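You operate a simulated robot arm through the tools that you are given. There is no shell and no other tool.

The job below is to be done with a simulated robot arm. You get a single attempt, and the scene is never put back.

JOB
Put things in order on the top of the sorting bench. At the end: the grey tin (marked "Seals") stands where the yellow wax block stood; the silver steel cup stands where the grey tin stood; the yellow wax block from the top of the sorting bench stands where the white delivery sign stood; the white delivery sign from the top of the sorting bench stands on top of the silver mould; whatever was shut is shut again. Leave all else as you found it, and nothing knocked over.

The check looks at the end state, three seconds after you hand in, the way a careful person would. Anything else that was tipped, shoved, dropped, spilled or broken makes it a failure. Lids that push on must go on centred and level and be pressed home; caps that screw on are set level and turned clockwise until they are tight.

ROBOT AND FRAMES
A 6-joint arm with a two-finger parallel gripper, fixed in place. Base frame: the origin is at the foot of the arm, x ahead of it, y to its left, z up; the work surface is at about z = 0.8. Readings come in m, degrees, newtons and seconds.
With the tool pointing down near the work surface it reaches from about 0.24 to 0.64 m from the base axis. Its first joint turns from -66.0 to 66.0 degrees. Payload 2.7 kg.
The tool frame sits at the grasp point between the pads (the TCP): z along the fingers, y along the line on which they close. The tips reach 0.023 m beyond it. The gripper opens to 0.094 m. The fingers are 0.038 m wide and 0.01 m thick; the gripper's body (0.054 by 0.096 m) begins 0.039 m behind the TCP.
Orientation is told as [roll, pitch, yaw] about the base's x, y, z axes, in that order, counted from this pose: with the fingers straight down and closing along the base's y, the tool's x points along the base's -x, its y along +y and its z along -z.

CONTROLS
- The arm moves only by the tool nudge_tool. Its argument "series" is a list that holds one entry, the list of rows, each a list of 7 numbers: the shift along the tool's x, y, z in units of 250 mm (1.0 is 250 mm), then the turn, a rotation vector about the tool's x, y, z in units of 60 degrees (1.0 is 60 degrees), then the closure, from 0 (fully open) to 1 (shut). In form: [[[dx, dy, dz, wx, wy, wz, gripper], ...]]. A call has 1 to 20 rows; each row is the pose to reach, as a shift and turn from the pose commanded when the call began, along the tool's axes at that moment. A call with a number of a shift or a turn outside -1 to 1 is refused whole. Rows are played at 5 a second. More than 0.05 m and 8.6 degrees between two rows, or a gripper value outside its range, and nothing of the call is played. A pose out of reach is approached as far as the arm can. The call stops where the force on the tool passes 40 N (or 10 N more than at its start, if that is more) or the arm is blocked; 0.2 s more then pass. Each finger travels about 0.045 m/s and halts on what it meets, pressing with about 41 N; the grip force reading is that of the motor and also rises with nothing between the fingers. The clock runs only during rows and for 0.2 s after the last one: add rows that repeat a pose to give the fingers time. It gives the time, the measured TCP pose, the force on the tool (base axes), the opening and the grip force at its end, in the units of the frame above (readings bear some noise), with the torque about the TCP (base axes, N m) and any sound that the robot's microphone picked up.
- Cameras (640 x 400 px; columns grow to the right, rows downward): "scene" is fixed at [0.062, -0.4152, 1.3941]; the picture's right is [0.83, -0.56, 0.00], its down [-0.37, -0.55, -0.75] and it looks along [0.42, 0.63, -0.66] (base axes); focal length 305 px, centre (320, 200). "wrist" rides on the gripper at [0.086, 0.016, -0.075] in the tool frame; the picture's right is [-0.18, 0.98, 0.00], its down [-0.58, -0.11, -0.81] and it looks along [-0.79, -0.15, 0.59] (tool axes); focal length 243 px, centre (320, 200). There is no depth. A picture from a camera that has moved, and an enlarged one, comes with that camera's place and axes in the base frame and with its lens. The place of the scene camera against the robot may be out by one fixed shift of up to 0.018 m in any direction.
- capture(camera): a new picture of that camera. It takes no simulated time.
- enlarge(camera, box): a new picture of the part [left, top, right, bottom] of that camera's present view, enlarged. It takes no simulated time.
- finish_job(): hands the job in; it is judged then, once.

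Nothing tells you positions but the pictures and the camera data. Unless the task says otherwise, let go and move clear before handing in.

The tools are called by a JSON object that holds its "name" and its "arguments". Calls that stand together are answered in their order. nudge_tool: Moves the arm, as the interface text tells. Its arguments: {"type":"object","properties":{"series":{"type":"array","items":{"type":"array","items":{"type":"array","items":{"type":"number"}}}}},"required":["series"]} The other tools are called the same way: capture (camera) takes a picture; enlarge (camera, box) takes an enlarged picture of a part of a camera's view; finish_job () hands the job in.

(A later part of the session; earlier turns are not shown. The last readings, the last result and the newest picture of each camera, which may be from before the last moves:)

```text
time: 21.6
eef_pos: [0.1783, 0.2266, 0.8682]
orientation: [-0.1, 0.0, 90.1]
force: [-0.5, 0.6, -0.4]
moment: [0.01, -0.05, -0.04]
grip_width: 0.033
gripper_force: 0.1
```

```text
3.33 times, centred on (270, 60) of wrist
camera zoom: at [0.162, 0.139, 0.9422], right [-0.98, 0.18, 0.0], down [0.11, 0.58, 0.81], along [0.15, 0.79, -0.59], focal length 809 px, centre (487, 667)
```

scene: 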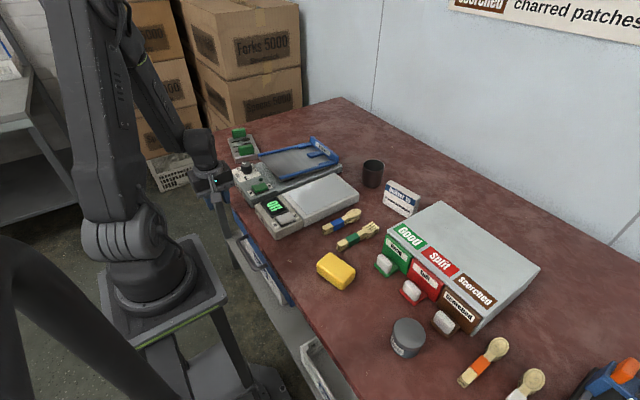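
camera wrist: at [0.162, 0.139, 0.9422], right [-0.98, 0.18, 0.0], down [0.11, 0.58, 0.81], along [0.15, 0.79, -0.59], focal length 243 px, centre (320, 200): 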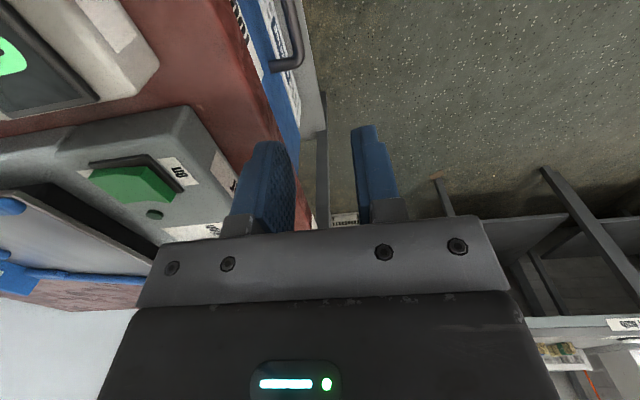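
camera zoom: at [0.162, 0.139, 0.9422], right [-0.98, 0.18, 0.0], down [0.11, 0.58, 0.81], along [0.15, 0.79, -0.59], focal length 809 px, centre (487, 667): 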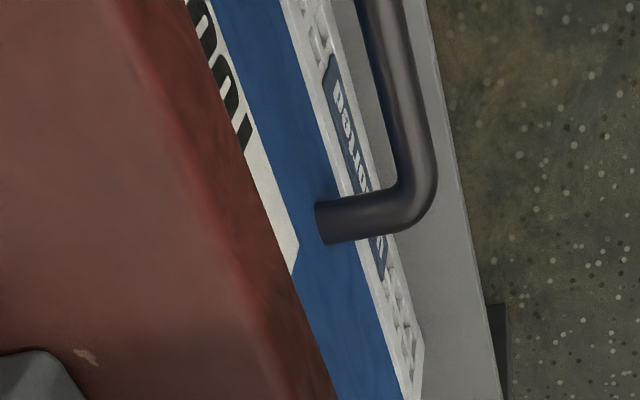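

The triangulation puts the bar at x≈0.209, z≈0.64 and the drawer face at x≈0.246. I will tilt the fingers 25° toward the drawer and go to a standoff point short of the bar.

{"name": "nudge_tool", "arguments": {"series": [[[0.001, 0.015, 0.128, 0.104, 0, 0, 0.65], [0.003, 0.031, 0.256, 0.208, 0, 0, 0.65], [0.004, 0.046, 0.384, 0.312, 0, 0, 0.65], [0.006, 0.062, 0.512, 0.4167, 0, 0, 0.65], [0.006, 0.062, 0.512, 0.4167, 0, 0, 0.65]]]}}

{"name": "capture", "arguments": {"camera": "wrist"}}

{"name": "capture", "arguments": {"camera": "scene"}}

```text
time: 22.3
eef_pos: [0.2007, 0.1916, 0.8226]
orientation: [-9.7, 5.9, 74.6]
force: [-35.6, -5.6, 53.6]
moment: [0.64, -0.23, -0.04]
grip_width: 0.0224
gripper_force: 0.0
out of reach, approached as far as the arm can: row 1, 2
stopped in row 3: the force on the tool passed its limit at 277 N (the readings are from after the stop); the commanded pose is now the measured one
```

```text
taken
camera wrist: at [0.1517, 0.1231, 0.9016], right [-0.89, 0.42, -0.18], down [0.15, 0.65, 0.75], along [0.43, 0.64, -0.64], focal length 243 px, centre (320, 200)
```

wrist: 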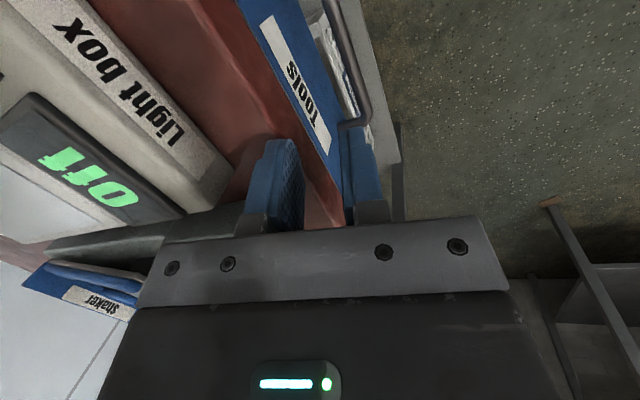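

```text
taken
```

scene: 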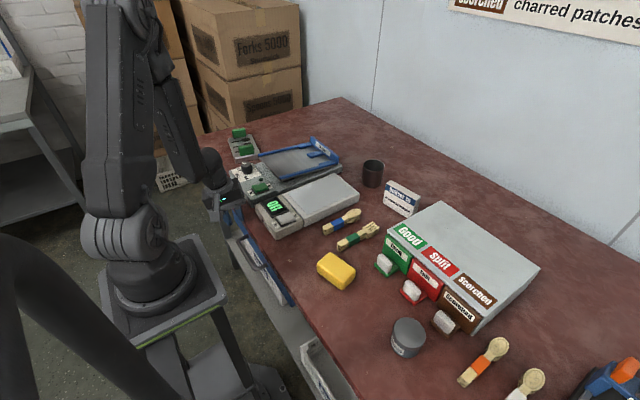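

That tilted pose was out of reach, the arm strayed and pressed the bench edge, so I stop that. I will back straight off upward first and then check that nothing was moved.

{"name": "nudge_tool", "arguments": {"series": [[[0, 0, -0.06, 0, 0, 0, 0.65], [0, 0, -0.14, 0, 0, 0, 0.65], [0, 0, -0.24, 0, 0, 0, 0.65], [0, 0, -0.36, 0, 0, 0, 0.65], [0, 0, -0.36, 0, 0, 0, 0.65]]]}}

{"name": "enlarge", "arguments": {"camera": "scene", "box": [200, 150, 360, 250]}}

{"name": "capture", "arguments": {"camera": "wrist"}}

```text
time: 23.5
eef_pos: [0.1913, 0.2048, 0.9102]
orientation: [-9.7, 6.0, 74.6]
force: [-0.2, -0.9, 0.0]
moment: [0.0, 0.01, -0.01]
grip_width: 0.033
gripper_force: 0.0
```

```text
4.00 times, centred on (280, 200) of scene
camera zoom: at [0.062, -0.4152, 1.3941], right [0.83, -0.56, 0.0], down [-0.37, -0.55, -0.75], along [0.42, 0.63, -0.66], focal length 1219 px, centre (480, 200)
```

zoom: 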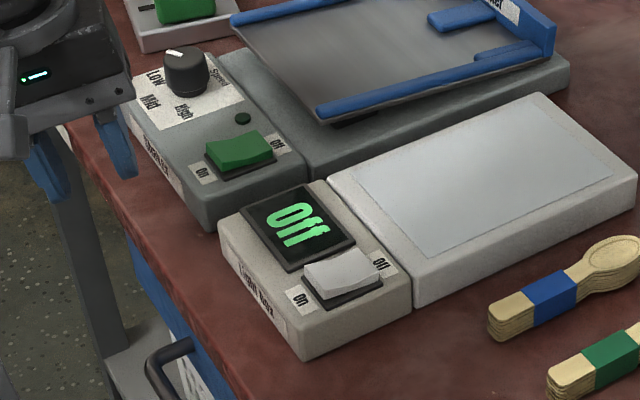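

```text
taken
camera wrist: at [0.1416, 0.1374, 0.989], right [-0.89, 0.42, -0.18], down [0.15, 0.65, 0.75], along [0.43, 0.64, -0.64], focal length 243 px, centre (320, 200)
```

wrist: 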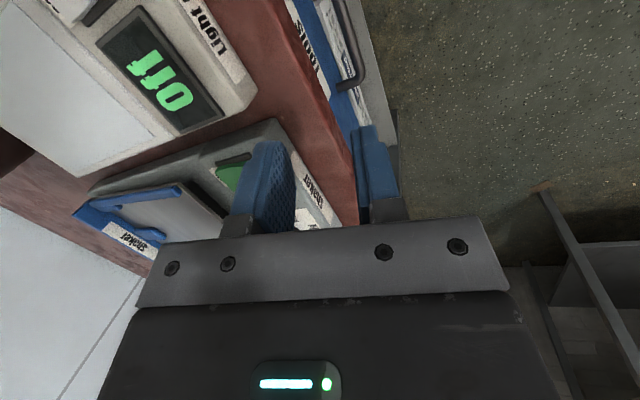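

Nothing on the bench moved; the drawer is labelled "Tools". The reach limit is for slanting outward near the base, so I will restore the orientation further out and then lean the wrist sideways (along the bar) instead.

{"name": "nudge_tool", "arguments": {"series": [[[-0.058, 0.035, -0.067, -0.047, -0.04, -0.081, 0.65], [-0.116, 0.07, -0.133, -0.093, -0.079, -0.162, 0.65], [-0.174, 0.105, -0.2, -0.14, -0.119, -0.243, 0.65], [-0.174, 0.105, -0.2, -0.14, -0.119, -0.243, 0.65]]]}}

{"name": "nudge_tool", "arguments": {"series": [[[0, 0, 0, 0.028, 0.111, 0, 0.65], [0, 0, 0, 0.056, 0.222, 0, 0.65], [0, 0, 0, 0.083, 0.333, 0, 0.65], [0, 0, 0, 0.083, 0.333, 0, 0.65]]]}}

{"name": "capture", "arguments": {"camera": "wrist"}}

{"name": "capture", "arguments": {"camera": "scene"}}

```text
time: 24.5
eef_pos: [0.1837, 0.2571, 0.9496]
orientation: [-0.4, 0.2, 89.7]
force: [-0.2, 0.1, 0.0]
moment: [-0.02, 0.01, 0.0]
grip_width: 0.0329
gripper_force: 0.1
out of reach, approached as far as the arm can: row 1, 2, 3, 4
```

```text
time: 25.5
eef_pos: [0.2153, 0.2386, 0.9496]
orientation: [-5.7, 20.1, 88.4]
force: [0.8, -0.2, -0.3]
moment: [-0.01, -0.01, 0.02]
grip_width: 0.033
gripper_force: 0.1
out of reach, approached as far as the arm can: row 1, 2, 3, 4
```

```text
taken
camera wrist: at [0.1903, 0.1842, 1.0476], right [-0.97, 0.16, -0.16], down [0.05, 0.82, 0.56], along [0.22, 0.54, -0.81], focal length 243 px, centre (320, 200)
```

wrist: 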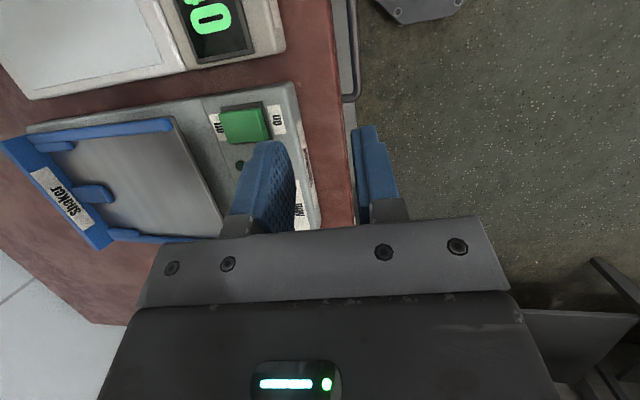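

```text
taken
```

scene: 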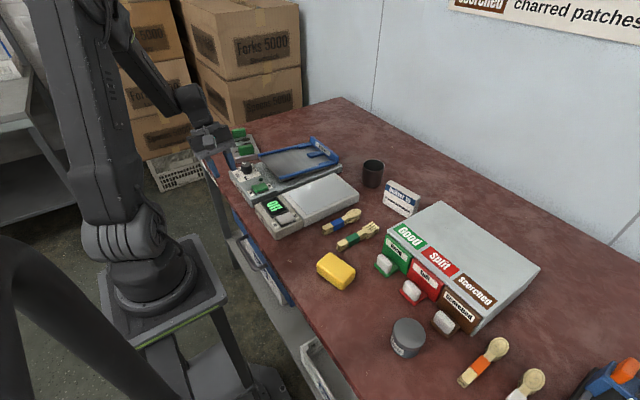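

The limit met is the first joint's 66°: the wrist must stay at small azimuth near the base. I will go back over the bench edge, level the tool, and turn to yaw −90 so the camera is on the far side from the pedestal.

{"name": "nudge_tool", "arguments": {"series": [[[0.094, -0.048, 0.011, -0.028, -0.111, 0, 0.5], [0.188, -0.095, 0.022, -0.056, -0.222, 0, 0.3], [0.282, -0.143, 0.033, -0.083, -0.333, 0, 0.0], [0.282, -0.143, 0.033, -0.083, -0.333, 0, 0.0]]]}}

{"name": "nudge_tool", "arguments": {"series": [[[0, 0, 0, 0, 0, 0.13, 0], [0, 0, 0, 0, 0, 0.26, 0], [0, 0, 0, 0, 0, 0.39, 0], [0, 0, 0, 0, 0, 0.52, 0], [0, 0, 0, 0, 0, 0.65, 0], [0, 0, 0, 0, 0, 0.78, 0], [0, 0, 0, 0, 0, 0.9, 0], [0, 0, 0, 0, 0, 1.0, 0], [0, 0, 0, 0, 0, 1.0, 0]]]}}

{"name": "nudge_tool", "arguments": {"series": [[[0, 0, 0, 0, 0, 0.13, 0], [0, 0, 0, 0, 0, 0.26, 0], [0, 0, 0, 0, 0, 0.39, 0], [0, 0, 0, 0, 0, 0.52, 0], [0, 0, 0, 0, 0, 0.65, 0], [0, 0, 0, 0, 0, 0.78, 0], [0, 0, 0, 0, 0, 0.9, 0], [0, 0, 0, 0, 0, 1.0, 0], [0, 0, 0, 0, 0, 1.0, 0]]]}}

{"name": "nudge_tool", "arguments": {"series": [[[0, 0, 0, 0, 0, 0.13, 0], [0, 0, 0, 0, 0, 0.26, 0], [0, 0, 0, 0, 0, 0.39, 0], [0, 0, 0, 0, 0, 0.52, 0], [0, 0, 0, 0, 0, 0.65, 0], [0, 0, 0, 0, 0, 0.78, 0], [0, 0, 0, 0, 0, 0.9, 0], [0, 0, 0, 0, 0, 1.0, 0], [0, 0, 0, 0, 0, 1.0, 0]]]}}

{"name": "capture", "arguments": {"camera": "wrist"}}

```text
time: 26.5
eef_pos: [0.2494, 0.1712, 0.9699]
orientation: [-0.4, 0.1, 89.7]
force: [-0.4, 1.6, -0.3]
moment: [-0.03, -0.02, 0.01]
grip_width: 0.094
gripper_force: 0.0
```

```text
time: 28.5
eef_pos: [0.2489, 0.1701, 0.971]
orientation: [-0.4, -0.5, 29.6]
force: [0.4, -1.9, 0.4]
moment: [0.0, 0.01, -0.02]
grip_width: 0.094
gripper_force: 0.0
```

```text
time: 30.5
eef_pos: [0.2496, 0.1694, 0.9702]
orientation: [0.1, -0.5, -30.3]
force: [-1.0, 0.3, 0.3]
moment: [0.0, 0.0, -0.02]
grip_width: 0.0943
gripper_force: 0.0
```

```text
time: 32.5
eef_pos: [0.2497, 0.1703, 0.9707]
orientation: [0.5, -0.1, -90.4]
force: [-0.1, 0.5, 0.3]
moment: [0.01, 0.0, 0.03]
grip_width: 0.094
gripper_force: 0.0
```

```text
taken
camera wrist: at [0.2641, 0.2569, 1.045], right [0.98, -0.19, 0.01], down [-0.12, -0.58, 0.81], along [-0.15, -0.79, -0.59], focal length 243 px, centre (320, 200)
```

wrist: 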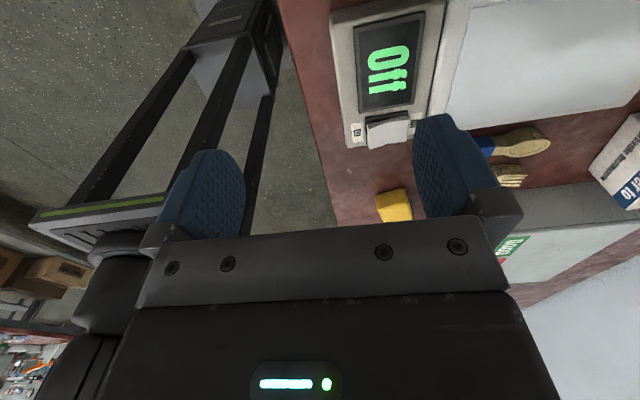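

Yaw −90 works. Before lowering beside the pedestal I will check where the pedestal plate's edges are.

{"name": "enlarge", "arguments": {"camera": "scene", "box": [80, 200, 272, 360]}}

```text
2.50 times, centred on (176, 280) of scene
camera zoom: at [0.062, -0.4152, 1.3941], right [0.83, -0.56, 0.0], down [-0.37, -0.55, -0.75], along [0.42, 0.63, -0.66], focal length 762 px, centre (680, 0)
```

zoom: 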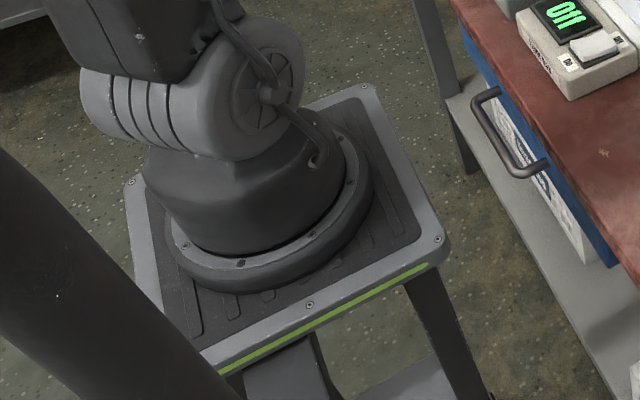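

The pedestal plate reaches to about x 0.09, y ±0.1, so staying at y≈0.157 clears it. I will move out in front of the bench edge with the fingers fully open, still above bench height.

{"name": "nudge_tool", "arguments": {"series": [[[-0.017, -0.133, 0.05, 0, 0, 0, 0], [-0.035, -0.267, 0.1, 0, 0, 0, 0], [-0.052, -0.4, 0.15, 0, 0, 0, 0], [-0.052, -0.4, 0.28, 0, 0, 0, 0], [-0.052, -0.4, 0.28, 0, 0, 0, 0]]]}}

{"name": "capture", "arguments": {"camera": "wrist"}}

{"name": "capture", "arguments": {"camera": "scene"}}

```text
time: 33.7
eef_pos: [0.1675, 0.1742, 0.9026]
orientation: [0.4, -0.1, -90.3]
force: [0.3, 0.9, 0.9]
moment: [0.0, -0.01, -0.06]
grip_width: 0.0941
gripper_force: 0.1
out of reach, approached as far as the arm can: row 3, 4, 5
```

```text
taken
camera wrist: at [0.1829, 0.2622, 0.9776], right [0.98, -0.19, 0.01], down [-0.12, -0.58, 0.81], along [-0.15, -0.79, -0.59], focal length 243 px, centre (320, 200)
```

wrist: 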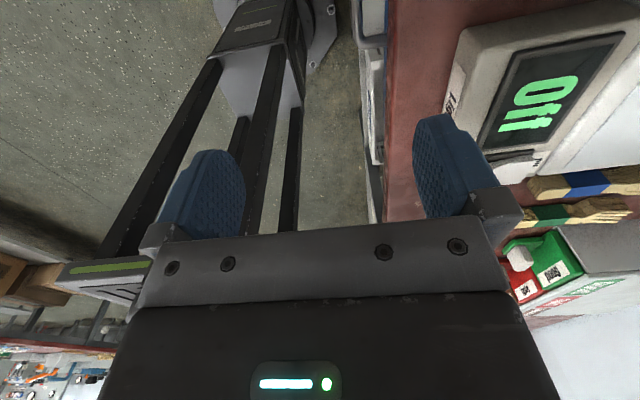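

```text
taken
```

scene: 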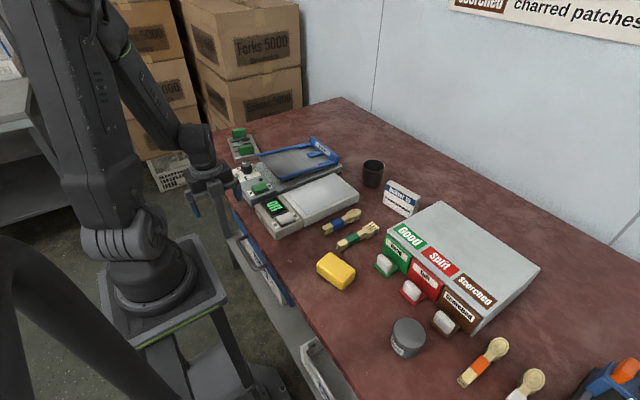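

The closest radius for a vertical tool here is about 0.2415 m. I will narrow the fingers and test how low I can go at a spot that keeps clear of the bench edge, first by shifting at this height.

{"name": "nudge_tool", "arguments": {"series": [[[0.06, 0.01, 0, 0, 0, 0, 0.5], [0.12, 0.02, 0, 0, 0, 0, 0.6], [0.12, 0.02, 0, 0, 0, 0, 0.6], [0.12, 0.02, 0, 0, 0, 0, 0.6]]]}}

```text
time: 34.7
eef_pos: [0.1715, 0.2058, 0.9015]
orientation: [0.6, -0.1, -90.3]
force: [0.7, 0.4, -0.2]
moment: [0.0, 0.02, 0.03]
grip_width: 0.0376
gripper_force: 0.1
```

{"name": "nudge_tool", "arguments": {"series": [[[-0.04, -0.033, 0, 0, 0, 0, 0.6], [-0.076, -0.064, 0, 0, 0, 0, 0.6], [-0.076, -0.064, 0.1, 0, 0, 0, 0.6], [-0.076, -0.064, 0.2, 0, 0, 0, 0.6], [-0.076, -0.064, 0.3, 0, 0, 0, 0.6], [-0.076, -0.064, 0.4, 0, 0, 0, 0.6], [-0.076, -0.064, 0.4, 0, 0, 0, 0.6]]]}}

```text
time: 36.3
eef_pos: [0.154, 0.1861, 0.8]
orientation: [0.1, 0.2, -90.3]
force: [0.2, 0.2, -0.3]
moment: [0.0, 0.01, 0.02]
grip_width: 0.038
gripper_force: 0.0
```

Reached. I will keep lowering in front of the drawer to about z 0.70 and test a smaller radius.

{"name": "nudge_tool", "arguments": {"series": [[[0, 0, 0.1, 0, 0, 0, 0.6], [0, 0, 0.2, 0, 0, 0, 0.6], [0, 0, 0.3, 0, 0, 0, 0.6], [0, 0, 0.4, 0, 0, 0, 0.6], [-0.04, -0.018, 0.4, 0, 0, 0, 0.6], [-0.084, -0.036, 0.4, 0, 0, 0, 0.6], [-0.084, -0.036, 0.4, 0, 0, 0, 0.6]]]}}

{"name": "capture", "arguments": {"camera": "wrist"}}

{"name": "capture", "arguments": {"camera": "scene"}}

```text
time: 37.9
eef_pos: [0.1509, 0.1663, 0.702]
orientation: [0.5, -0.1, -90.2]
force: [-0.7, 0.8, -0.1]
moment: [0.01, -0.05, 0.0]
grip_width: 0.0374
gripper_force: 0.0
```

```text
taken
camera wrist: at [0.1648, 0.2517, 0.7769], right [0.98, -0.19, 0.01], down [-0.12, -0.58, 0.81], along [-0.15, -0.79, -0.59], focal length 243 px, centre (320, 200)
```

wrist: 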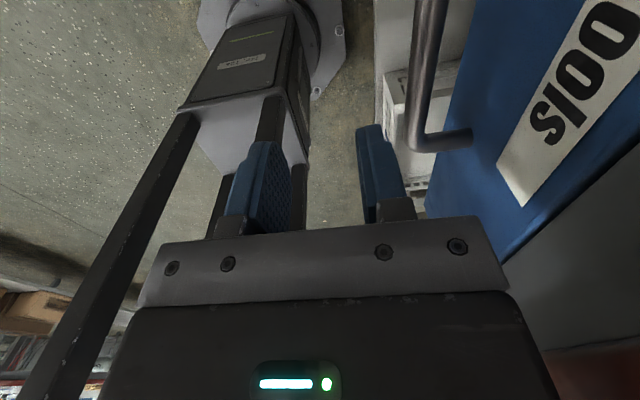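

```text
taken
```

scene: 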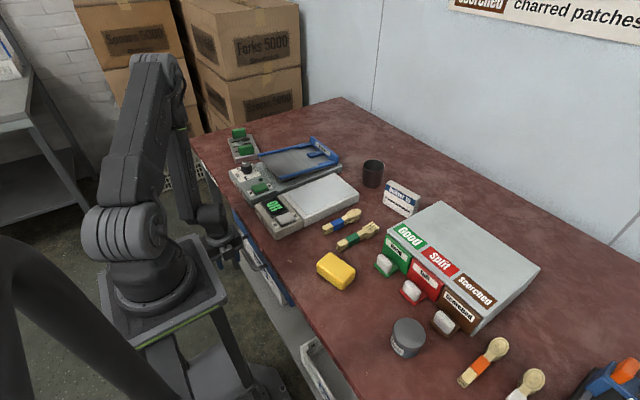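

The arm reaches here, and the view confirms the bar at x≈0.210, z≈0.64 and face x≈0.247. I will open the fingers fully, lean 7° forward and come in under the overhang, so the far finger sits above the gap behind the bar.

{"name": "nudge_tool", "arguments": {"series": [[[0, 0, 0, 0, 0, 0, 0.3], [0, 0, 0, 0, 0, 0, 0], [0, 0, 0, -0.03, 0, 0, 0], [-0.016, 0.03, 0.004, -0.08, 0, 0, 0], [-0.032, 0.0616, 0.008, -0.1167, 0, 0, 0], [-0.032, 0.0616, 0.008, -0.1167, 0, 0, 0]]]}}

{"name": "capture", "arguments": {"camera": "wrist"}}

{"name": "enlarge", "arguments": {"camera": "wrist", "box": [320, 0, 640, 200]}}

```text
time: 39.3
eef_pos: [0.1635, 0.1564, 0.7005]
orientation: [7.6, -0.1, -90.2]
force: [-0.5, -0.6, -0.4]
moment: [0.01, 0.0, -0.04]
grip_width: 0.0939
gripper_force: 0.1
```

```text
taken
camera wrist: at [0.1704, 0.2441, 0.7766], right [0.97, -0.19, 0.13], down [-0.22, -0.58, 0.79], along [-0.07, -0.79, -0.6], focal length 243 px, centre (320, 200)
```

wrist: 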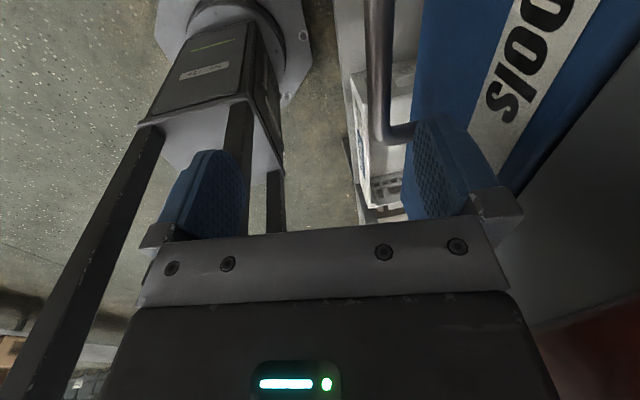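

```text
2.00 times, centred on (480, 100) of wrist
camera zoom: at [0.1704, 0.2441, 0.7766], right [0.97, -0.19, 0.13], down [-0.22, -0.58, 0.79], along [-0.07, -0.79, -0.6], focal length 485 px, centre (0, 400)
```

zoom: 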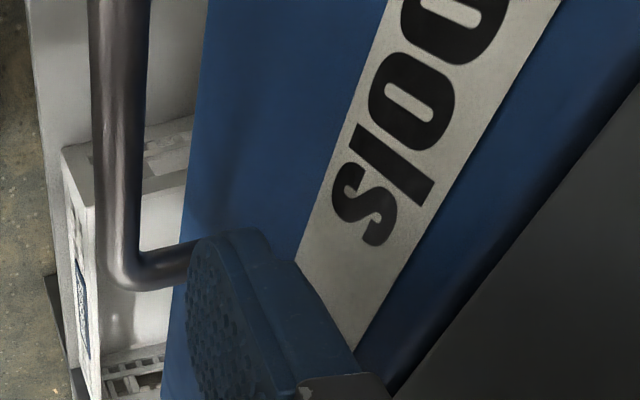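

The far finger lines up behind the bar with a few millimetres to spare. I will shift 3 mm more and lower along the finger direction so that it hooks behind the bar.

{"name": "nudge_tool", "arguments": {"series": [[[0.004, 0.012, 0, 0, 0, 0, 0], [0.004, 0.012, 0.06, 0, 0, 0, 0], [0.004, 0.012, 0.12, 0, 0, 0, 0], [0.004, 0.012, 0.18, 0, 0, 0, 0], [0.004, 0.012, 0.232, 0, 0, 0, 0], [0.004, 0.012, 0.232, 0, 0, 0, 0]]]}}

{"name": "enlarge", "arguments": {"camera": "wrist", "box": [320, 0, 640, 240]}}

```text
time: 40.7
eef_pos: [0.1758, 0.1592, 0.6428]
orientation: [7.4, -0.1, -90.3]
force: [-0.6, 0.4, 0.5]
moment: [0.02, 0.01, 0.03]
grip_width: 0.0941
gripper_force: 0.0
```

```text
1.67 times, centred on (480, 120) of wrist
camera zoom: at [0.1816, 0.2454, 0.7181], right [0.97, -0.19, 0.13], down [-0.22, -0.58, 0.79], along [-0.07, -0.79, -0.6], focal length 404 px, centre (53, 333)
```

zoom: 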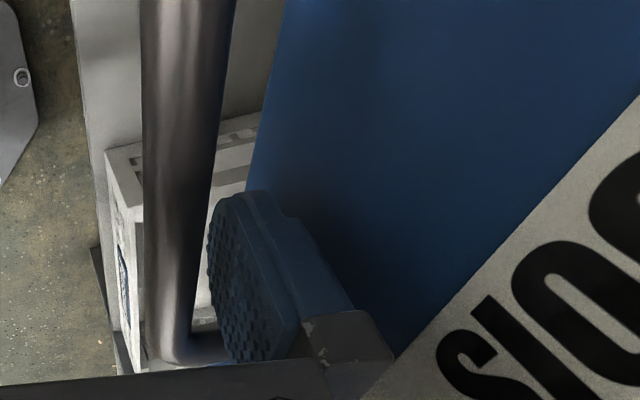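

The finger is hooked behind the bar with no force showing. I will pull the drawer toward the robot slowly, easing the tilt as I go.

{"name": "nudge_tool", "arguments": {"series": [[[0, -0.0337, -0.0044, 0, 0, 0, 0], [0, -0.0718, -0.017, 0.048, 0, 0, 0], [0, -0.1095, -0.0296, 0.09, 0, 0, 0], [0, -0.1095, -0.0296, 0.09, 0, 0, 0]]]}}

{"name": "capture", "arguments": {"camera": "wrist"}}

{"name": "enlarge", "arguments": {"camera": "scene", "box": [200, 180, 360, 300]}}

```text
time: 41.7
eef_pos: [0.146, 0.1574, 0.6475]
orientation: [2.1, -0.3, -90.3]
force: [-0.2, -0.4, 0.2]
moment: [0.0, 0.01, -0.01]
grip_width: 0.094
gripper_force: 0.1
```

```text
taken
camera wrist: at [0.1594, 0.2444, 0.7218], right [0.98, -0.19, 0.04], down [-0.14, -0.58, 0.8], along [-0.13, -0.79, -0.59], focal length 243 px, centre (320, 200)
```

wrist: 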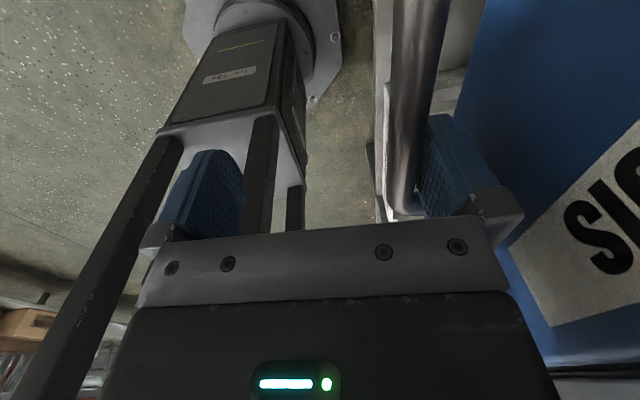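

```text
3.33 times, centred on (280, 240) of scene
camera zoom: at [0.062, -0.4152, 1.3941], right [0.83, -0.56, 0.0], down [-0.37, -0.55, -0.75], along [0.42, 0.63, -0.66], focal length 1016 px, centre (453, 67)
```

zoom: 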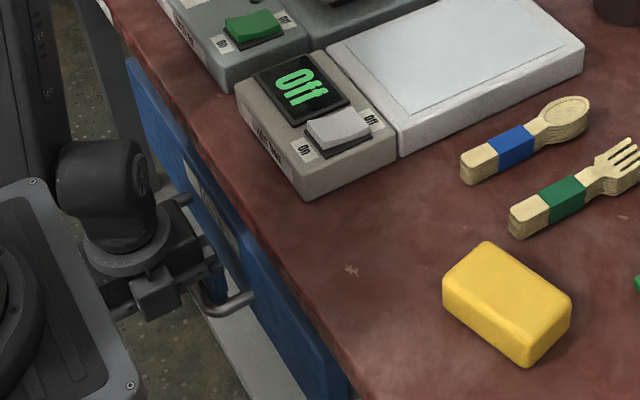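

The drawer is sliding out freely. I will continue the pull with the same slow motion.

{"name": "nudge_tool", "arguments": {"series": [[[0, -0.0305, -0.0087, 0.068, 0, 0, 0], [0, -0.067, -0.0217, 0.135, 0.01, 0, 0], [0, -0.1038, -0.0315, 0.185, 0.033, 0, 0], [0, -0.143, -0.0357, 0.2017, 0.067, 0, 0], [0, -0.143, -0.0357, 0.2017, 0.067, 0, 0]]]}}

{"name": "capture", "arguments": {"camera": "wrist"}}

{"name": "enlarge", "arguments": {"camera": "scene", "box": [180, 160, 372, 280]}}

```text
time: 42.9
eef_pos: [0.1112, 0.1589, 0.654]
orientation: [-10.1, 3.9, -90.6]
force: [-0.7, -0.2, 0.1]
moment: [-0.01, 0.02, 0.04]
grip_width: 0.094
gripper_force: 0.0
```

```text
taken
camera wrist: at [0.1396, 0.2404, 0.7307], right [0.97, -0.18, -0.18], down [0.03, -0.64, 0.77], along [-0.26, -0.75, -0.61], focal length 243 px, centre (320, 200)
```

wrist: 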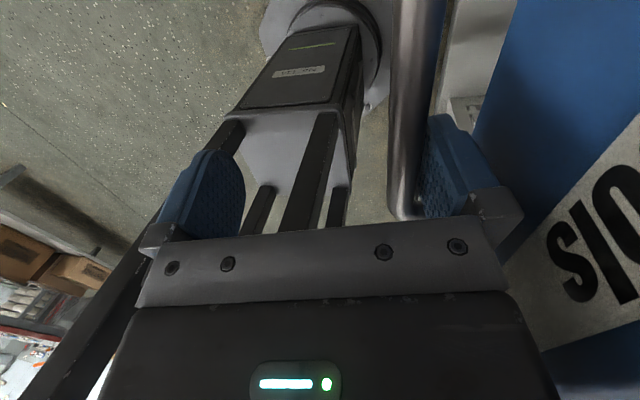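

```text
3.33 times, centred on (276, 220) of scene
camera zoom: at [0.062, -0.4152, 1.3941], right [0.83, -0.56, 0.0], down [-0.37, -0.55, -0.75], along [0.42, 0.63, -0.66], focal length 1016 px, centre (467, 133)
```

zoom: 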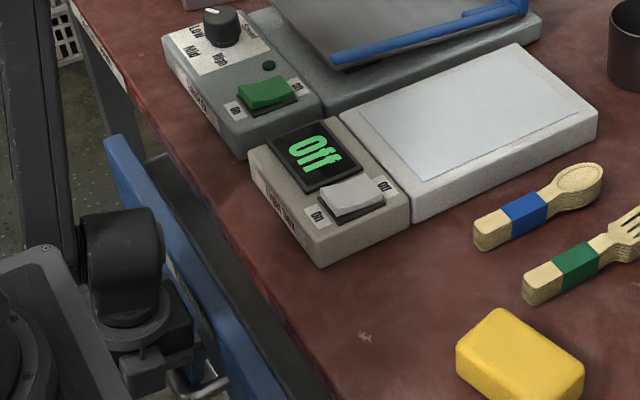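

The drawer is about 6 cm open. I will enlarge the opening in the scene view to see inside and how thick the front is.

{"name": "enlarge", "arguments": {"camera": "scene", "box": [205, 190, 285, 290]}}

{"name": "enlarge", "arguments": {"camera": "scene", "box": [240, 240, 320, 320]}}

```text
4.00 times, centred on (245, 240) of scene
camera zoom: at [0.062, -0.4152, 1.3941], right [0.83, -0.56, 0.0], down [-0.37, -0.55, -0.75], along [0.42, 0.63, -0.66], focal length 1219 px, centre (620, 40)
```

zoom: 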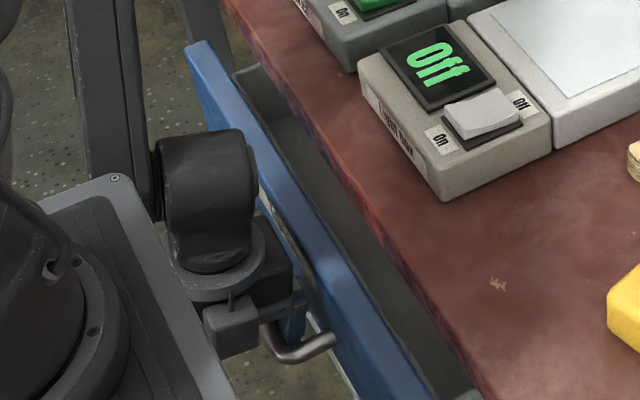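

```text
5.00 times, centred on (280, 280) of scene
camera zoom: at [0.062, -0.4152, 1.3941], right [0.83, -0.56, 0.0], down [-0.37, -0.55, -0.75], along [0.42, 0.63, -0.66], focal length 1524 px, centre (520, -200)
```

zoom: 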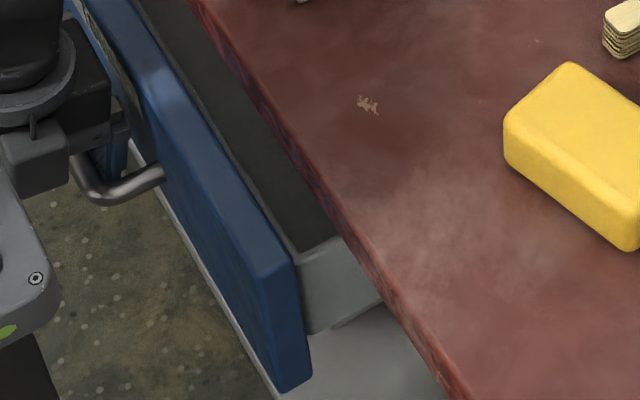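

The drawer has a grey box behind the blue front. I will pull a bit more, leaning the wrist sideways to stay in reach.

{"name": "nudge_tool", "arguments": {"series": [[[0, -0.02, 0.0035, 0, 0.05, 0, 0], [0, -0.0396, 0.0071, 0, 0.1, 0, 0], [0, -0.06, 0.0106, 0, 0.13, 0, 0], [0, -0.079, 0.0142, 0, 0.16, 0, 0], [0, -0.079, 0.0142, 0, 0.16, 0, 0]]]}}

{"name": "capture", "arguments": {"camera": "scene"}}

{"name": "enlarge", "arguments": {"camera": "scene", "box": [190, 180, 318, 308]}}

```text
time: 44.1
eef_pos: [0.0923, 0.1583, 0.6559]
orientation: [-10.3, 13.3, -92.3]
force: [0.9, 1.3, 0.4]
moment: [-0.02, 0.0, 0.06]
grip_width: 0.0936
gripper_force: 0.1
```

```text
taken
```

scene: 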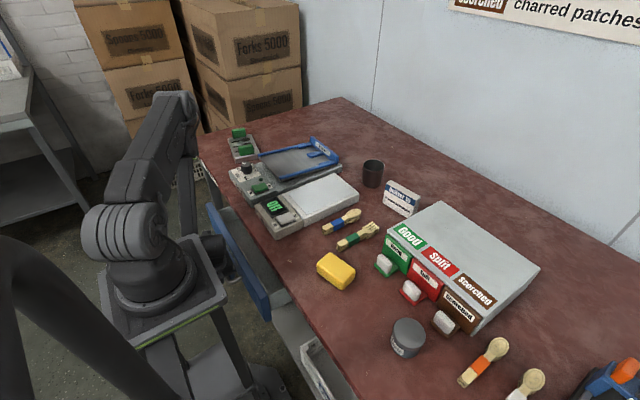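

```text
3.12 times, centred on (254, 244) of scene
camera zoom: at [0.062, -0.4152, 1.3941], right [0.83, -0.56, 0.0], down [-0.37, -0.55, -0.75], along [0.42, 0.63, -0.66], focal length 952 px, centre (526, 62)
```

zoom: 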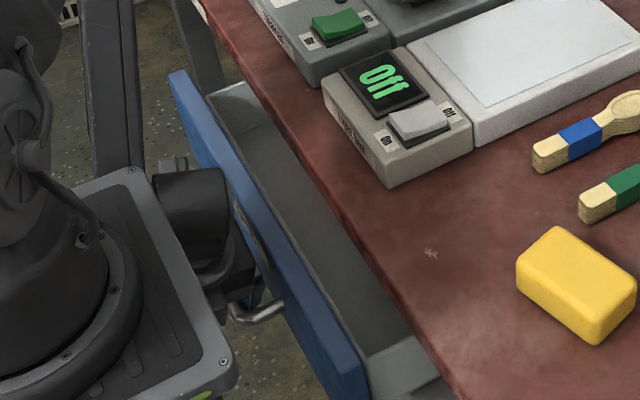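

The drawer is about 8 cm open and the wrist is next to the pedestal plate, so this is as far as I pull by the handle. I will unhook by going slightly forward and then straight up.

{"name": "nudge_tool", "arguments": {"series": [[[0.0006, 0.0158, -0.0027, 0, 0, 0, 0], [0.01, 0.009, -0.04, 0, 0, 0, 0], [0.019, 0.0018, -0.0794, 0, 0, 0, 0], [0.0356, -0.0107, -0.148, 0, 0, 0, 0], [0.0356, -0.0107, -0.148, 0, 0, 0, 0]]]}}

{"name": "capture", "arguments": {"camera": "wrist"}}

```text
time: 45.3
eef_pos: [0.0974, 0.159, 0.692]
orientation: [-10.4, 13.4, -92.3]
force: [-0.6, -0.1, 0.0]
moment: [-0.01, 0.03, 0.01]
grip_width: 0.094
gripper_force: 0.0
```

```text
taken
camera wrist: at [0.127, 0.2258, 0.7798], right [0.96, -0.18, -0.21], down [0.01, -0.75, 0.66], along [-0.28, -0.63, -0.72], focal length 243 px, centre (320, 200)
```

wrist: 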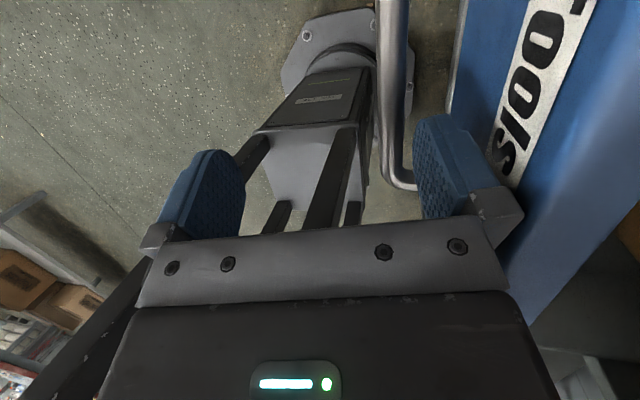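

The finger is clear above the bar. I will close the fingers and rise above the top of the drawer front.

{"name": "nudge_tool", "arguments": {"series": [[[0, 0, 0, 0, 0, 0, 0.4], [0, 0, 0, 0, 0, 0, 0.8], [0, 0, 0, 0, 0, 0, 1.0], [0, 0, 0, 0, 0, 0, 1.0], [0, 0, 0, 0, 0, 0, 1.0], [0.014, -0.0075, -0.058, 0, 0, 0, 1.0], [0.028, -0.015, -0.116, 0, 0, 0, 1.0], [0.042, -0.022, -0.174, 0, 0, 0, 1.0], [0.0556, -0.03, -0.232, 0, 0, 0, 1.0], [0.0556, -0.03, -0.232, 0, 0, 0, 1.0]]]}}

{"name": "capture", "arguments": {"camera": "wrist"}}

{"name": "capture", "arguments": {"camera": "scene"}}

```text
time: 47.5
eef_pos: [0.1194, 0.1818, 0.7185]
orientation: [-10.2, 13.2, -92.3]
force: [-1.3, 0.9, 0.8]
moment: [0.01, -0.02, -0.01]
grip_width: 0.0
gripper_force: 40.6
out of reach, approached as far as the arm can: row 6, 7, 8, 9, 10
```

```text
taken
camera wrist: at [0.1501, 0.2483, 0.8074], right [0.96, -0.18, -0.21], down [0.01, -0.75, 0.66], along [-0.28, -0.63, -0.72], focal length 243 px, centre (320, 200)
```

wrist: 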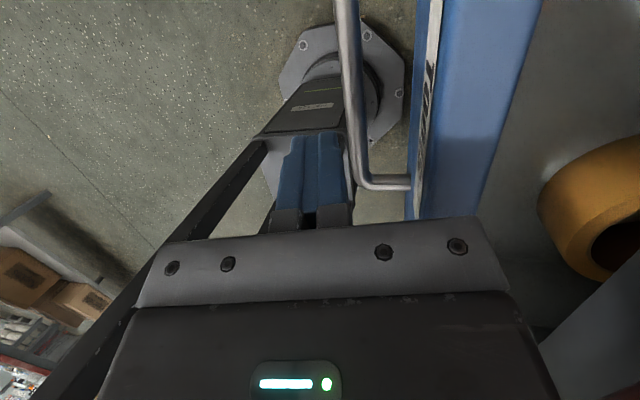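

```text
taken
```

scene: 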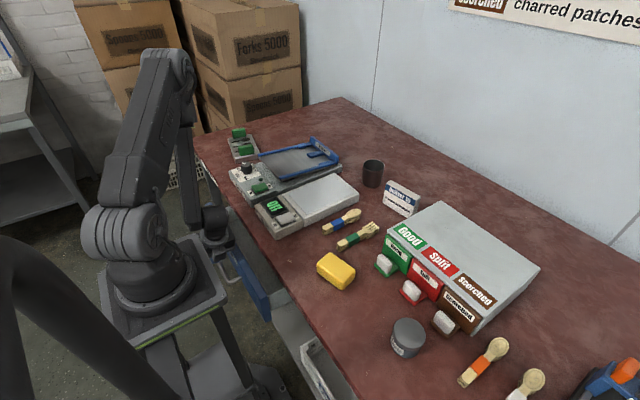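

Inside the drawer I can see a roll of tape, so it does hold things. I will rise clear above the bench edge.

{"name": "nudge_tool", "arguments": {"series": [[[0.0197, 0.0176, -0.082, 0, 0, 0, 1.0], [0.0396, 0.043, -0.1654, 0, 0, 0, 1.0], [0.06, 0.0764, -0.25, 0, 0, 0, 1.0], [0.1, 0.127, -0.417, 0, 0, 0, 1.0], [0.1, 0.127, -0.417, 0, 0, 0, 1.0]]]}}

{"name": "capture", "arguments": {"camera": "wrist"}}

```text
time: 48.7
eef_pos: [0.1602, 0.1694, 0.7426]
orientation: [-10.1, 13.4, -92.0]
force: [-17.3, 9.4, 0.5]
moment: [-0.51, -0.95, -0.18]
grip_width: 0.0
gripper_force: 40.3
out of reach, approached as far as the arm can: row 1, 2, 3, 4, 5
```

```text
taken
camera wrist: at [0.1918, 0.2357, 0.8309], right [0.96, -0.17, -0.21], down [0.01, -0.75, 0.66], along [-0.27, -0.63, -0.73], focal length 243 px, centre (320, 200)
```

wrist: 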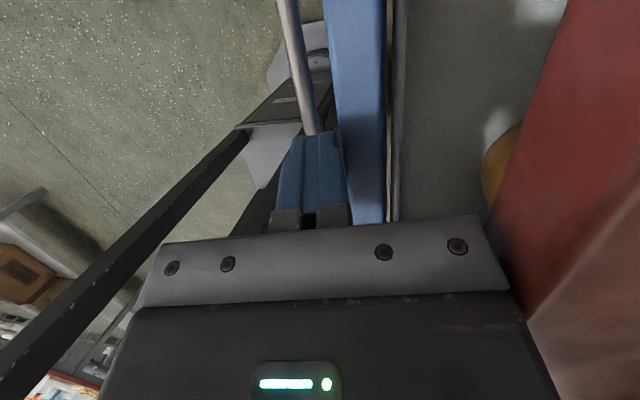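

The fingertips are lightly touching the drawer front and the reach model is now clear: the wrist centre must stay at least 0.24 m from the shoulder. I will back off the front, lean the tool back more so the wrist is further out, and then rise.

{"name": "nudge_tool", "arguments": {"series": [[[0, -0.04, 0, 0.04, -0.03, 0, 1.0], [0, -0.075, -0.001, 0.1, -0.09, 0, 1.0], [0.001, -0.106, -0.002, 0.198, -0.173, 0, 1.0], [0.024, -0.119, -0.098, 0.198, -0.173, 0, 1.0], [0.052, -0.128, -0.215, 0.198, -0.173, 0, 1.0], [0.052, -0.128, -0.215, 0.198, -0.173, 0, 1.0]]]}}

{"name": "capture", "arguments": {"camera": "wrist"}}

{"name": "capture", "arguments": {"camera": "scene"}}

```text
time: 50.1
eef_pos: [0.1196, 0.1018, 0.7051]
orientation: [-21.6, 3.4, -89.5]
force: [-0.9, -0.3, -0.6]
moment: [0.0, 0.01, 0.0]
grip_width: 0.0
gripper_force: 40.4
out of reach, approached as far as the arm can: row 1, 2, 3, 4, 5, 6
```

```text
taken
camera wrist: at [0.1601, 0.1847, 0.7734], right [0.92, -0.15, -0.37], down [0.2, -0.63, 0.75], along [-0.35, -0.77, -0.54], focal length 243 px, centre (320, 200)
```

wrist: 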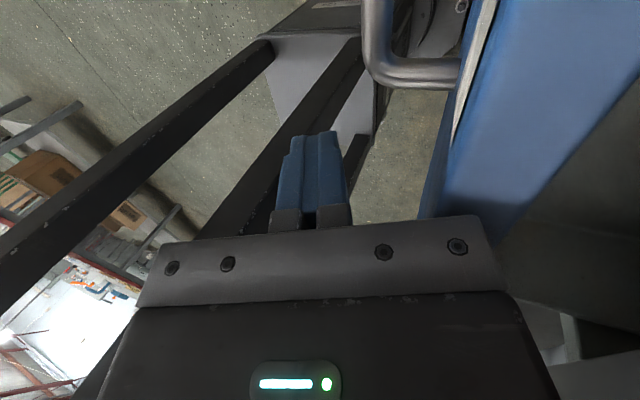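

```text
taken
```

scene: 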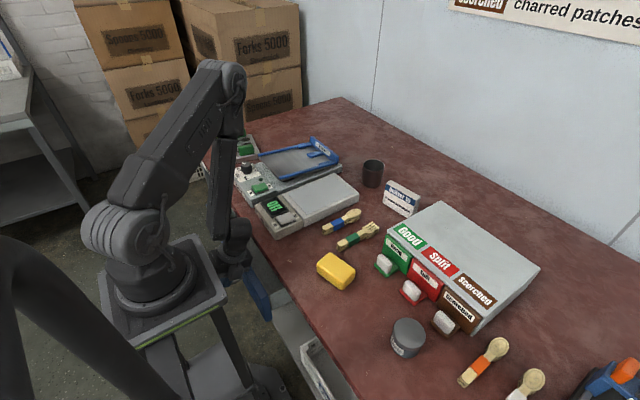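

The pose sits right at the reach limit, consistent with my model. I will slide along the front away from the pedestal, lean the tool further back so the wrist is well outside the limit, then rise in small steps.

{"name": "nudge_tool", "arguments": {"series": [[[0.0599, 0.0018, 0.0031, 0, 0, 0, 1.0], [0.1198, 0, 0.0077, 0, 0, 0, 1.0], [0.12, -0.0038, 0.0092, 0.1167, 0, 0, 1.0], [0.12, -0.0038, 0.0092, 0.223, 0, 0, 1.0], [0.12, -0.0038, 0.0092, 0.223, 0, 0, 1.0]]]}}

{"name": "capture", "arguments": {"camera": "wrist"}}

```text
time: 50.5
eef_pos: [0.1158, 0.1024, 0.7039]
orientation: [-21.6, 3.0, -89.6]
force: [-0.9, -0.1, 8.5]
moment: [-0.23, -0.51, 0.02]
grip_width: 0.0
gripper_force: 41.5
out of reach, approached as far as the arm can: row 1
stopped in row 1: the force on the tool passed its limit at 59 N (the readings are from after the stop); the commanded pose is now the measured one
```

```text
taken
camera wrist: at [0.1565, 0.1862, 0.7717], right [0.92, -0.16, -0.37], down [0.2, -0.62, 0.76], along [-0.35, -0.77, -0.54], focal length 243 px, centre (320, 200)
```

wrist: 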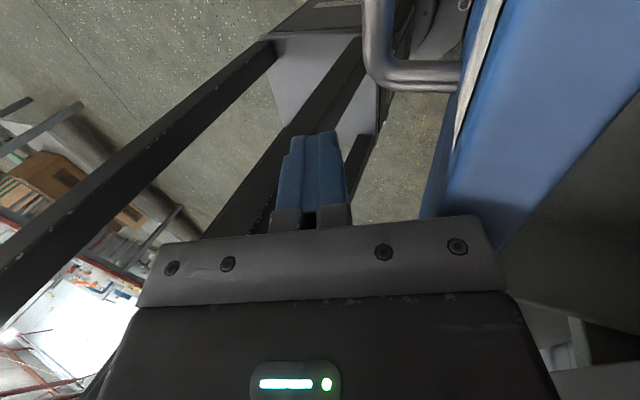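

Something is touching while the arm hunts at its reach limit, so I will look closely at the hand's surroundings before moving again.

{"name": "enlarge", "arguments": {"camera": "scene", "box": [180, 170, 308, 298]}}

{"name": "enlarge", "arguments": {"camera": "scene", "box": [80, 40, 280, 320]}}

```text
3.12 times, centred on (244, 234) of scene
camera zoom: at [0.0619, -0.4152, 1.3941], right [0.83, -0.56, 0.0], down [-0.37, -0.55, -0.75], along [0.42, 0.63, -0.66], focal length 952 px, centre (558, 94)
```

zoom: 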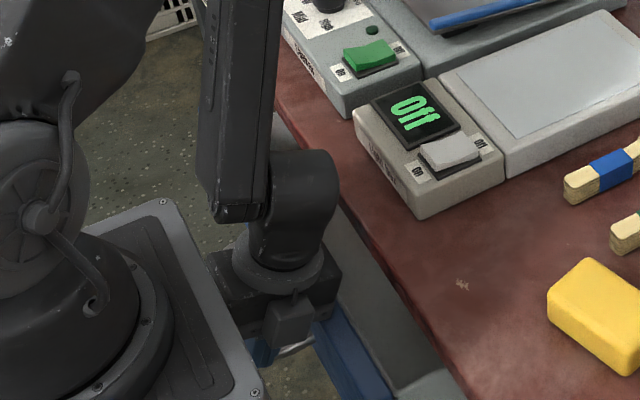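

```text
1.43 times, centred on (180, 180) of scene
camera zoom: at [0.0619, -0.4152, 1.3941], right [0.83, -0.56, 0.0], down [-0.37, -0.55, -0.75], along [0.42, 0.63, -0.66], focal length 435 px, centre (520, 229)
```

zoom: 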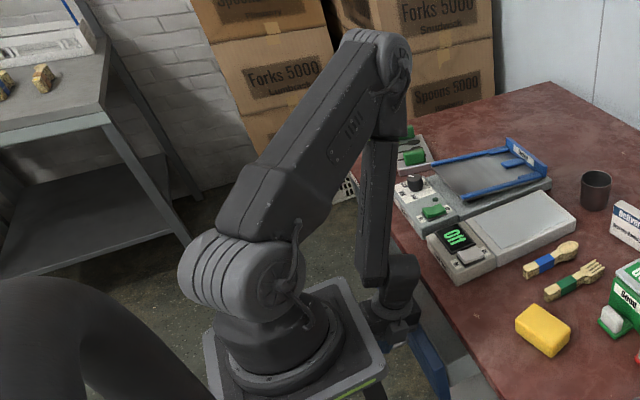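

The contact torque tells me the gripper's lower corner rests on the top edge of the drawer front, so the hand already leans over it. I will ease up in tiny steps, leaning back further while rising.

{"name": "nudge_tool", "arguments": {"series": [[[0.001, 0.021, -0.034, 0.01, 0, 0, 1.0], [0.002, 0.0122, -0.0563, 0.057, 0, 0, 1.0], [0.002, 0.0122, -0.0563, 0.057, 0, 0, 1.0]]]}}

```text
time: 51.0
eef_pos: [0.1208, 0.0957, 0.7051]
orientation: [-22.4, 3.7, -89.2]
force: [1.1, 2.2, 13.3]
moment: [-0.38, -0.72, 0.16]
grip_width: 0.0
gripper_force: 41.0
out of reach, approached as far as the arm can: row 1, 2
stopped in row 2: the force on the tool passed its limit at 83 N (the readings are from after the stop); the commanded pose is now the measured one
```

The reach limit depends on the wrist's in-plane lean, which I now have a consistent model for. I will first tip the tool sideways (wrist toward +y) with only a tiny rise; that should free it.

{"name": "nudge_tool", "arguments": {"series": [[[0.0005, -0.003, -0.0074, 0, -0.07, 0, 1.0], [0.001, -0.0061, -0.0148, 0, -0.14, 0, 1.0], [0.0021, -0.0122, -0.0295, 0, -0.21, 0, 1.0], [0.0031, -0.0183, -0.0443, 0, -0.27, 0, 1.0], [0.0031, -0.0183, -0.0443, 0, -0.27, 0, 1.0]]]}}

```text
time: 51.7
eef_pos: [0.1165, 0.0847, 0.7047]
orientation: [-21.8, -3.8, -85.5]
force: [-1.4, 0.1, 8.6]
moment: [0.26, -0.46, 0.09]
grip_width: 0.0001
gripper_force: 40.7
out of reach, approached as far as the arm can: row 1, 2, 3
stopped in row 3: the force on the tool passed its limit at 50 N (the readings are from after the stop); the commanded pose is now the measured one
```

The pattern of refusals fits a limited forearm-roll joint: sideways tilt relative to the arm's plane is what is out of range. I will turn the tool so its lean is purely toward the base, with almost no translation.

{"name": "nudge_tool", "arguments": {"series": [[[-0.0003, -0.0015, -0.0037, -0.03, -0.05, 0, 1.0], [-0.0005, -0.003, -0.0074, -0.06, -0.1, 0, 1.0], [-0.0008, -0.0044, -0.0111, -0.09, -0.15, 0, 1.0], [-0.0013, -0.0074, -0.0185, -0.113, -0.203, 0, 1.0], [-0.0013, -0.0074, -0.0185, -0.113, -0.203, 0, 1.0]]]}}

```text
time: 52.9
eef_pos: [0.1167, 0.0842, 0.7106]
orientation: [-15.8, -15.4, -81.6]
force: [0.1, -0.5, -0.6]
moment: [0.02, -0.02, -0.02]
grip_width: 0.0
gripper_force: 41.1
```

That pose is clean: in reach and no contact. I will slide along the front toward +y and rise until the fingertips are above the drawer front.

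{"name": "nudge_tool", "arguments": {"series": [[[0.0437, 0.0012, -0.0215, 0, 0, 0, 1.0], [0.0826, 0.0021, -0.0587, 0, 0, 0, 1.0], [0.117, -0.0012, -0.1108, 0, 0, 0, 1.0], [0.1039, -0.01, -0.1563, 0, 0, 0, 1.0], [0.0926, -0.0166, -0.1943, 0, 0, 0, 1.0], [0.0926, -0.0166, -0.1943, 0, 0, 0, 1.0]]]}}

{"name": "capture", "arguments": {"camera": "wrist"}}

{"name": "enlarge", "arguments": {"camera": "scene", "box": [180, 170, 308, 298]}}

```text
time: 54.3
eef_pos: [0.1231, 0.0948, 0.7332]
orientation: [-15.3, -15.1, -81.5]
force: [-0.3, 0.0, -0.7]
moment: [0.0, 0.01, -0.03]
grip_width: 0.0
gripper_force: 41.1
out of reach, approached as far as the arm can: row 2, 3, 4, 5, 6
```

```text
taken
camera wrist: at [0.1415, 0.2011, 0.7747], right [0.97, -0.1, -0.2], down [0.16, -0.33, 0.93], along [-0.16, -0.94, -0.3], focal length 243 px, centre (320, 200)
```

wrist: 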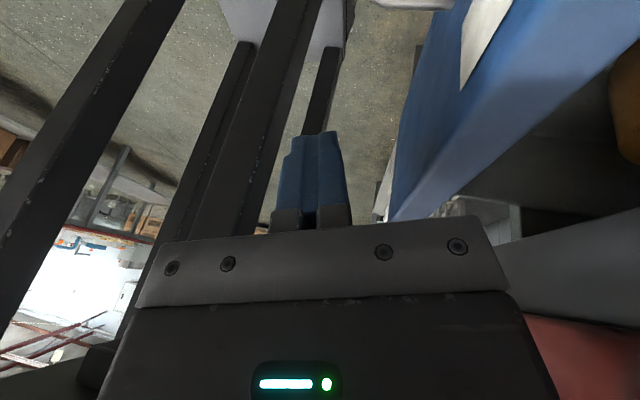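

```text
3.12 times, centred on (244, 234) of scene
camera zoom: at [0.062, -0.4152, 1.3941], right [0.83, -0.56, 0.0], down [-0.37, -0.55, -0.75], along [0.42, 0.63, -0.66], focal length 952 px, centre (558, 94)
```

zoom: 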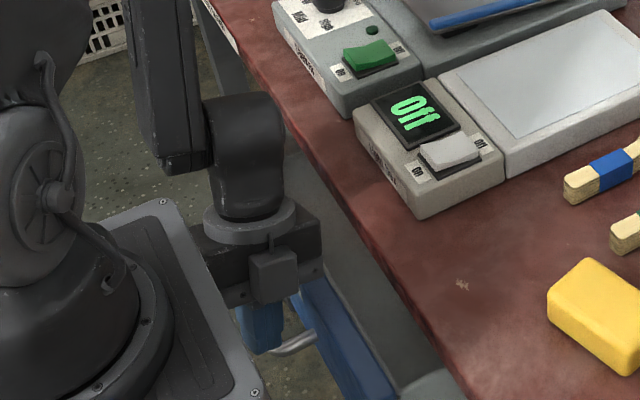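

I gained height without contact. I will enlarge the wrist view to locate the drawer front's top edge relative to the fingers.

{"name": "enlarge", "arguments": {"camera": "wrist", "box": [240, 0, 640, 250]}}

```text
1.60 times, centred on (440, 125) of wrist
camera zoom: at [0.1415, 0.2011, 0.7747], right [0.97, -0.1, -0.2], down [0.16, -0.33, 0.93], along [-0.16, -0.94, -0.3], focal length 388 px, centre (128, 320)
```

zoom: 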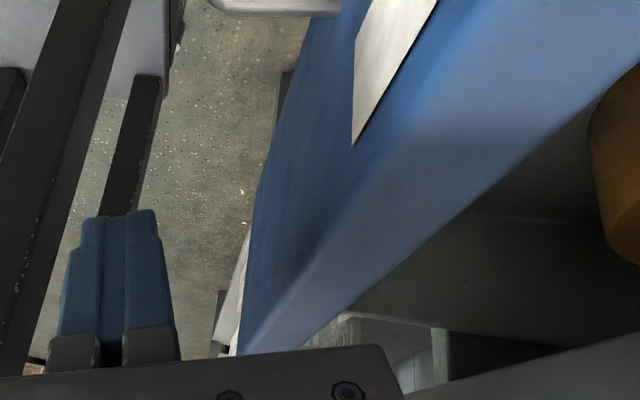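

The drawer front's outer face is at x≈0.168 and about 15 mm thick, and the fingertips are nearly above its top. I will go forward and up a little, in small steps.

{"name": "nudge_tool", "arguments": {"series": [[[-0.006, 0.035, -0.02, 0, 0, 0, 1.0], [-0.0219, 0.0665, -0.0557, 0, 0, 0, 1.0], [-0.0219, 0.0665, -0.0557, 0, 0, 0, 1.0]]]}}

```text
time: 55.1
eef_pos: [0.1385, 0.1217, 0.7582]
orientation: [-15.8, -15.3, -81.6]
force: [-0.8, -1.2, -0.1]
moment: [-0.01, 0.0, 0.0]
grip_width: 0.0002
gripper_force: 40.9
out of reach, approached as far as the arm can: row 1
```

The fingertips are now above the drawer front. I will continue to rise and move slightly outward, clear of the bench.

{"name": "nudge_tool", "arguments": {"series": [[[-0.0076, -0.0082, -0.0818, 0, 0, 0, 1.0], [-0.0178, -0.0169, -0.1712, 0, 0, 0, 1.0], [-0.0256, -0.0212, -0.28, 0, 0, 0, 1.0], [-0.038, -0.0284, -0.3776, 0, 0, 0, 1.0], [-0.0588, -0.024, -0.5804, 0, 0, 0, 1.0], [-0.0588, -0.024, -0.5804, 0, 0, 0, 1.0]]]}}

{"name": "capture", "arguments": {"camera": "wrist"}}

{"name": "capture", "arguments": {"camera": "scene"}}

```text
refused: row 5 steps farther than a row can; nothing moved
```

```text
taken
camera wrist: at [0.1588, 0.2277, 0.8008], right [0.97, -0.11, -0.21], down [0.16, -0.33, 0.93], along [-0.17, -0.94, -0.3], focal length 243 px, centre (320, 200)
```

wrist: 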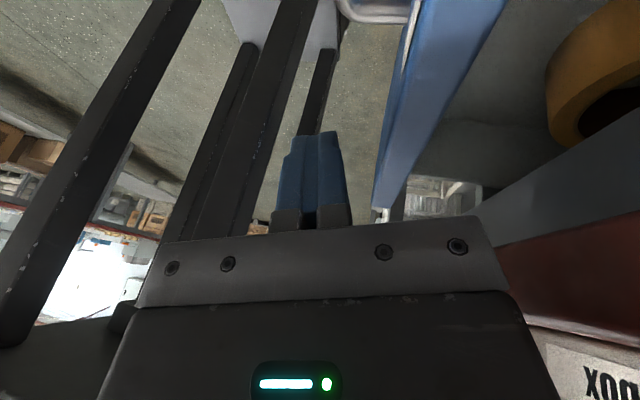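

```text
taken
```

scene: 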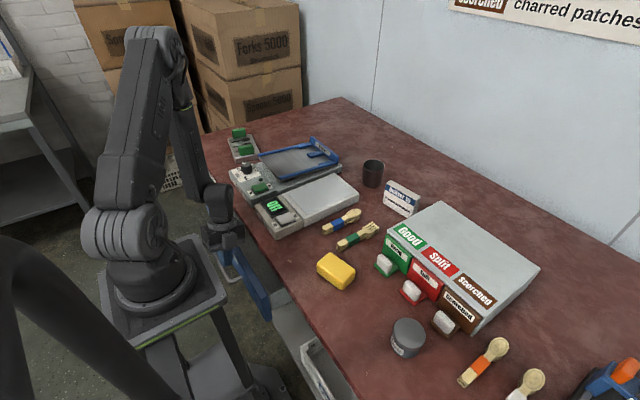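

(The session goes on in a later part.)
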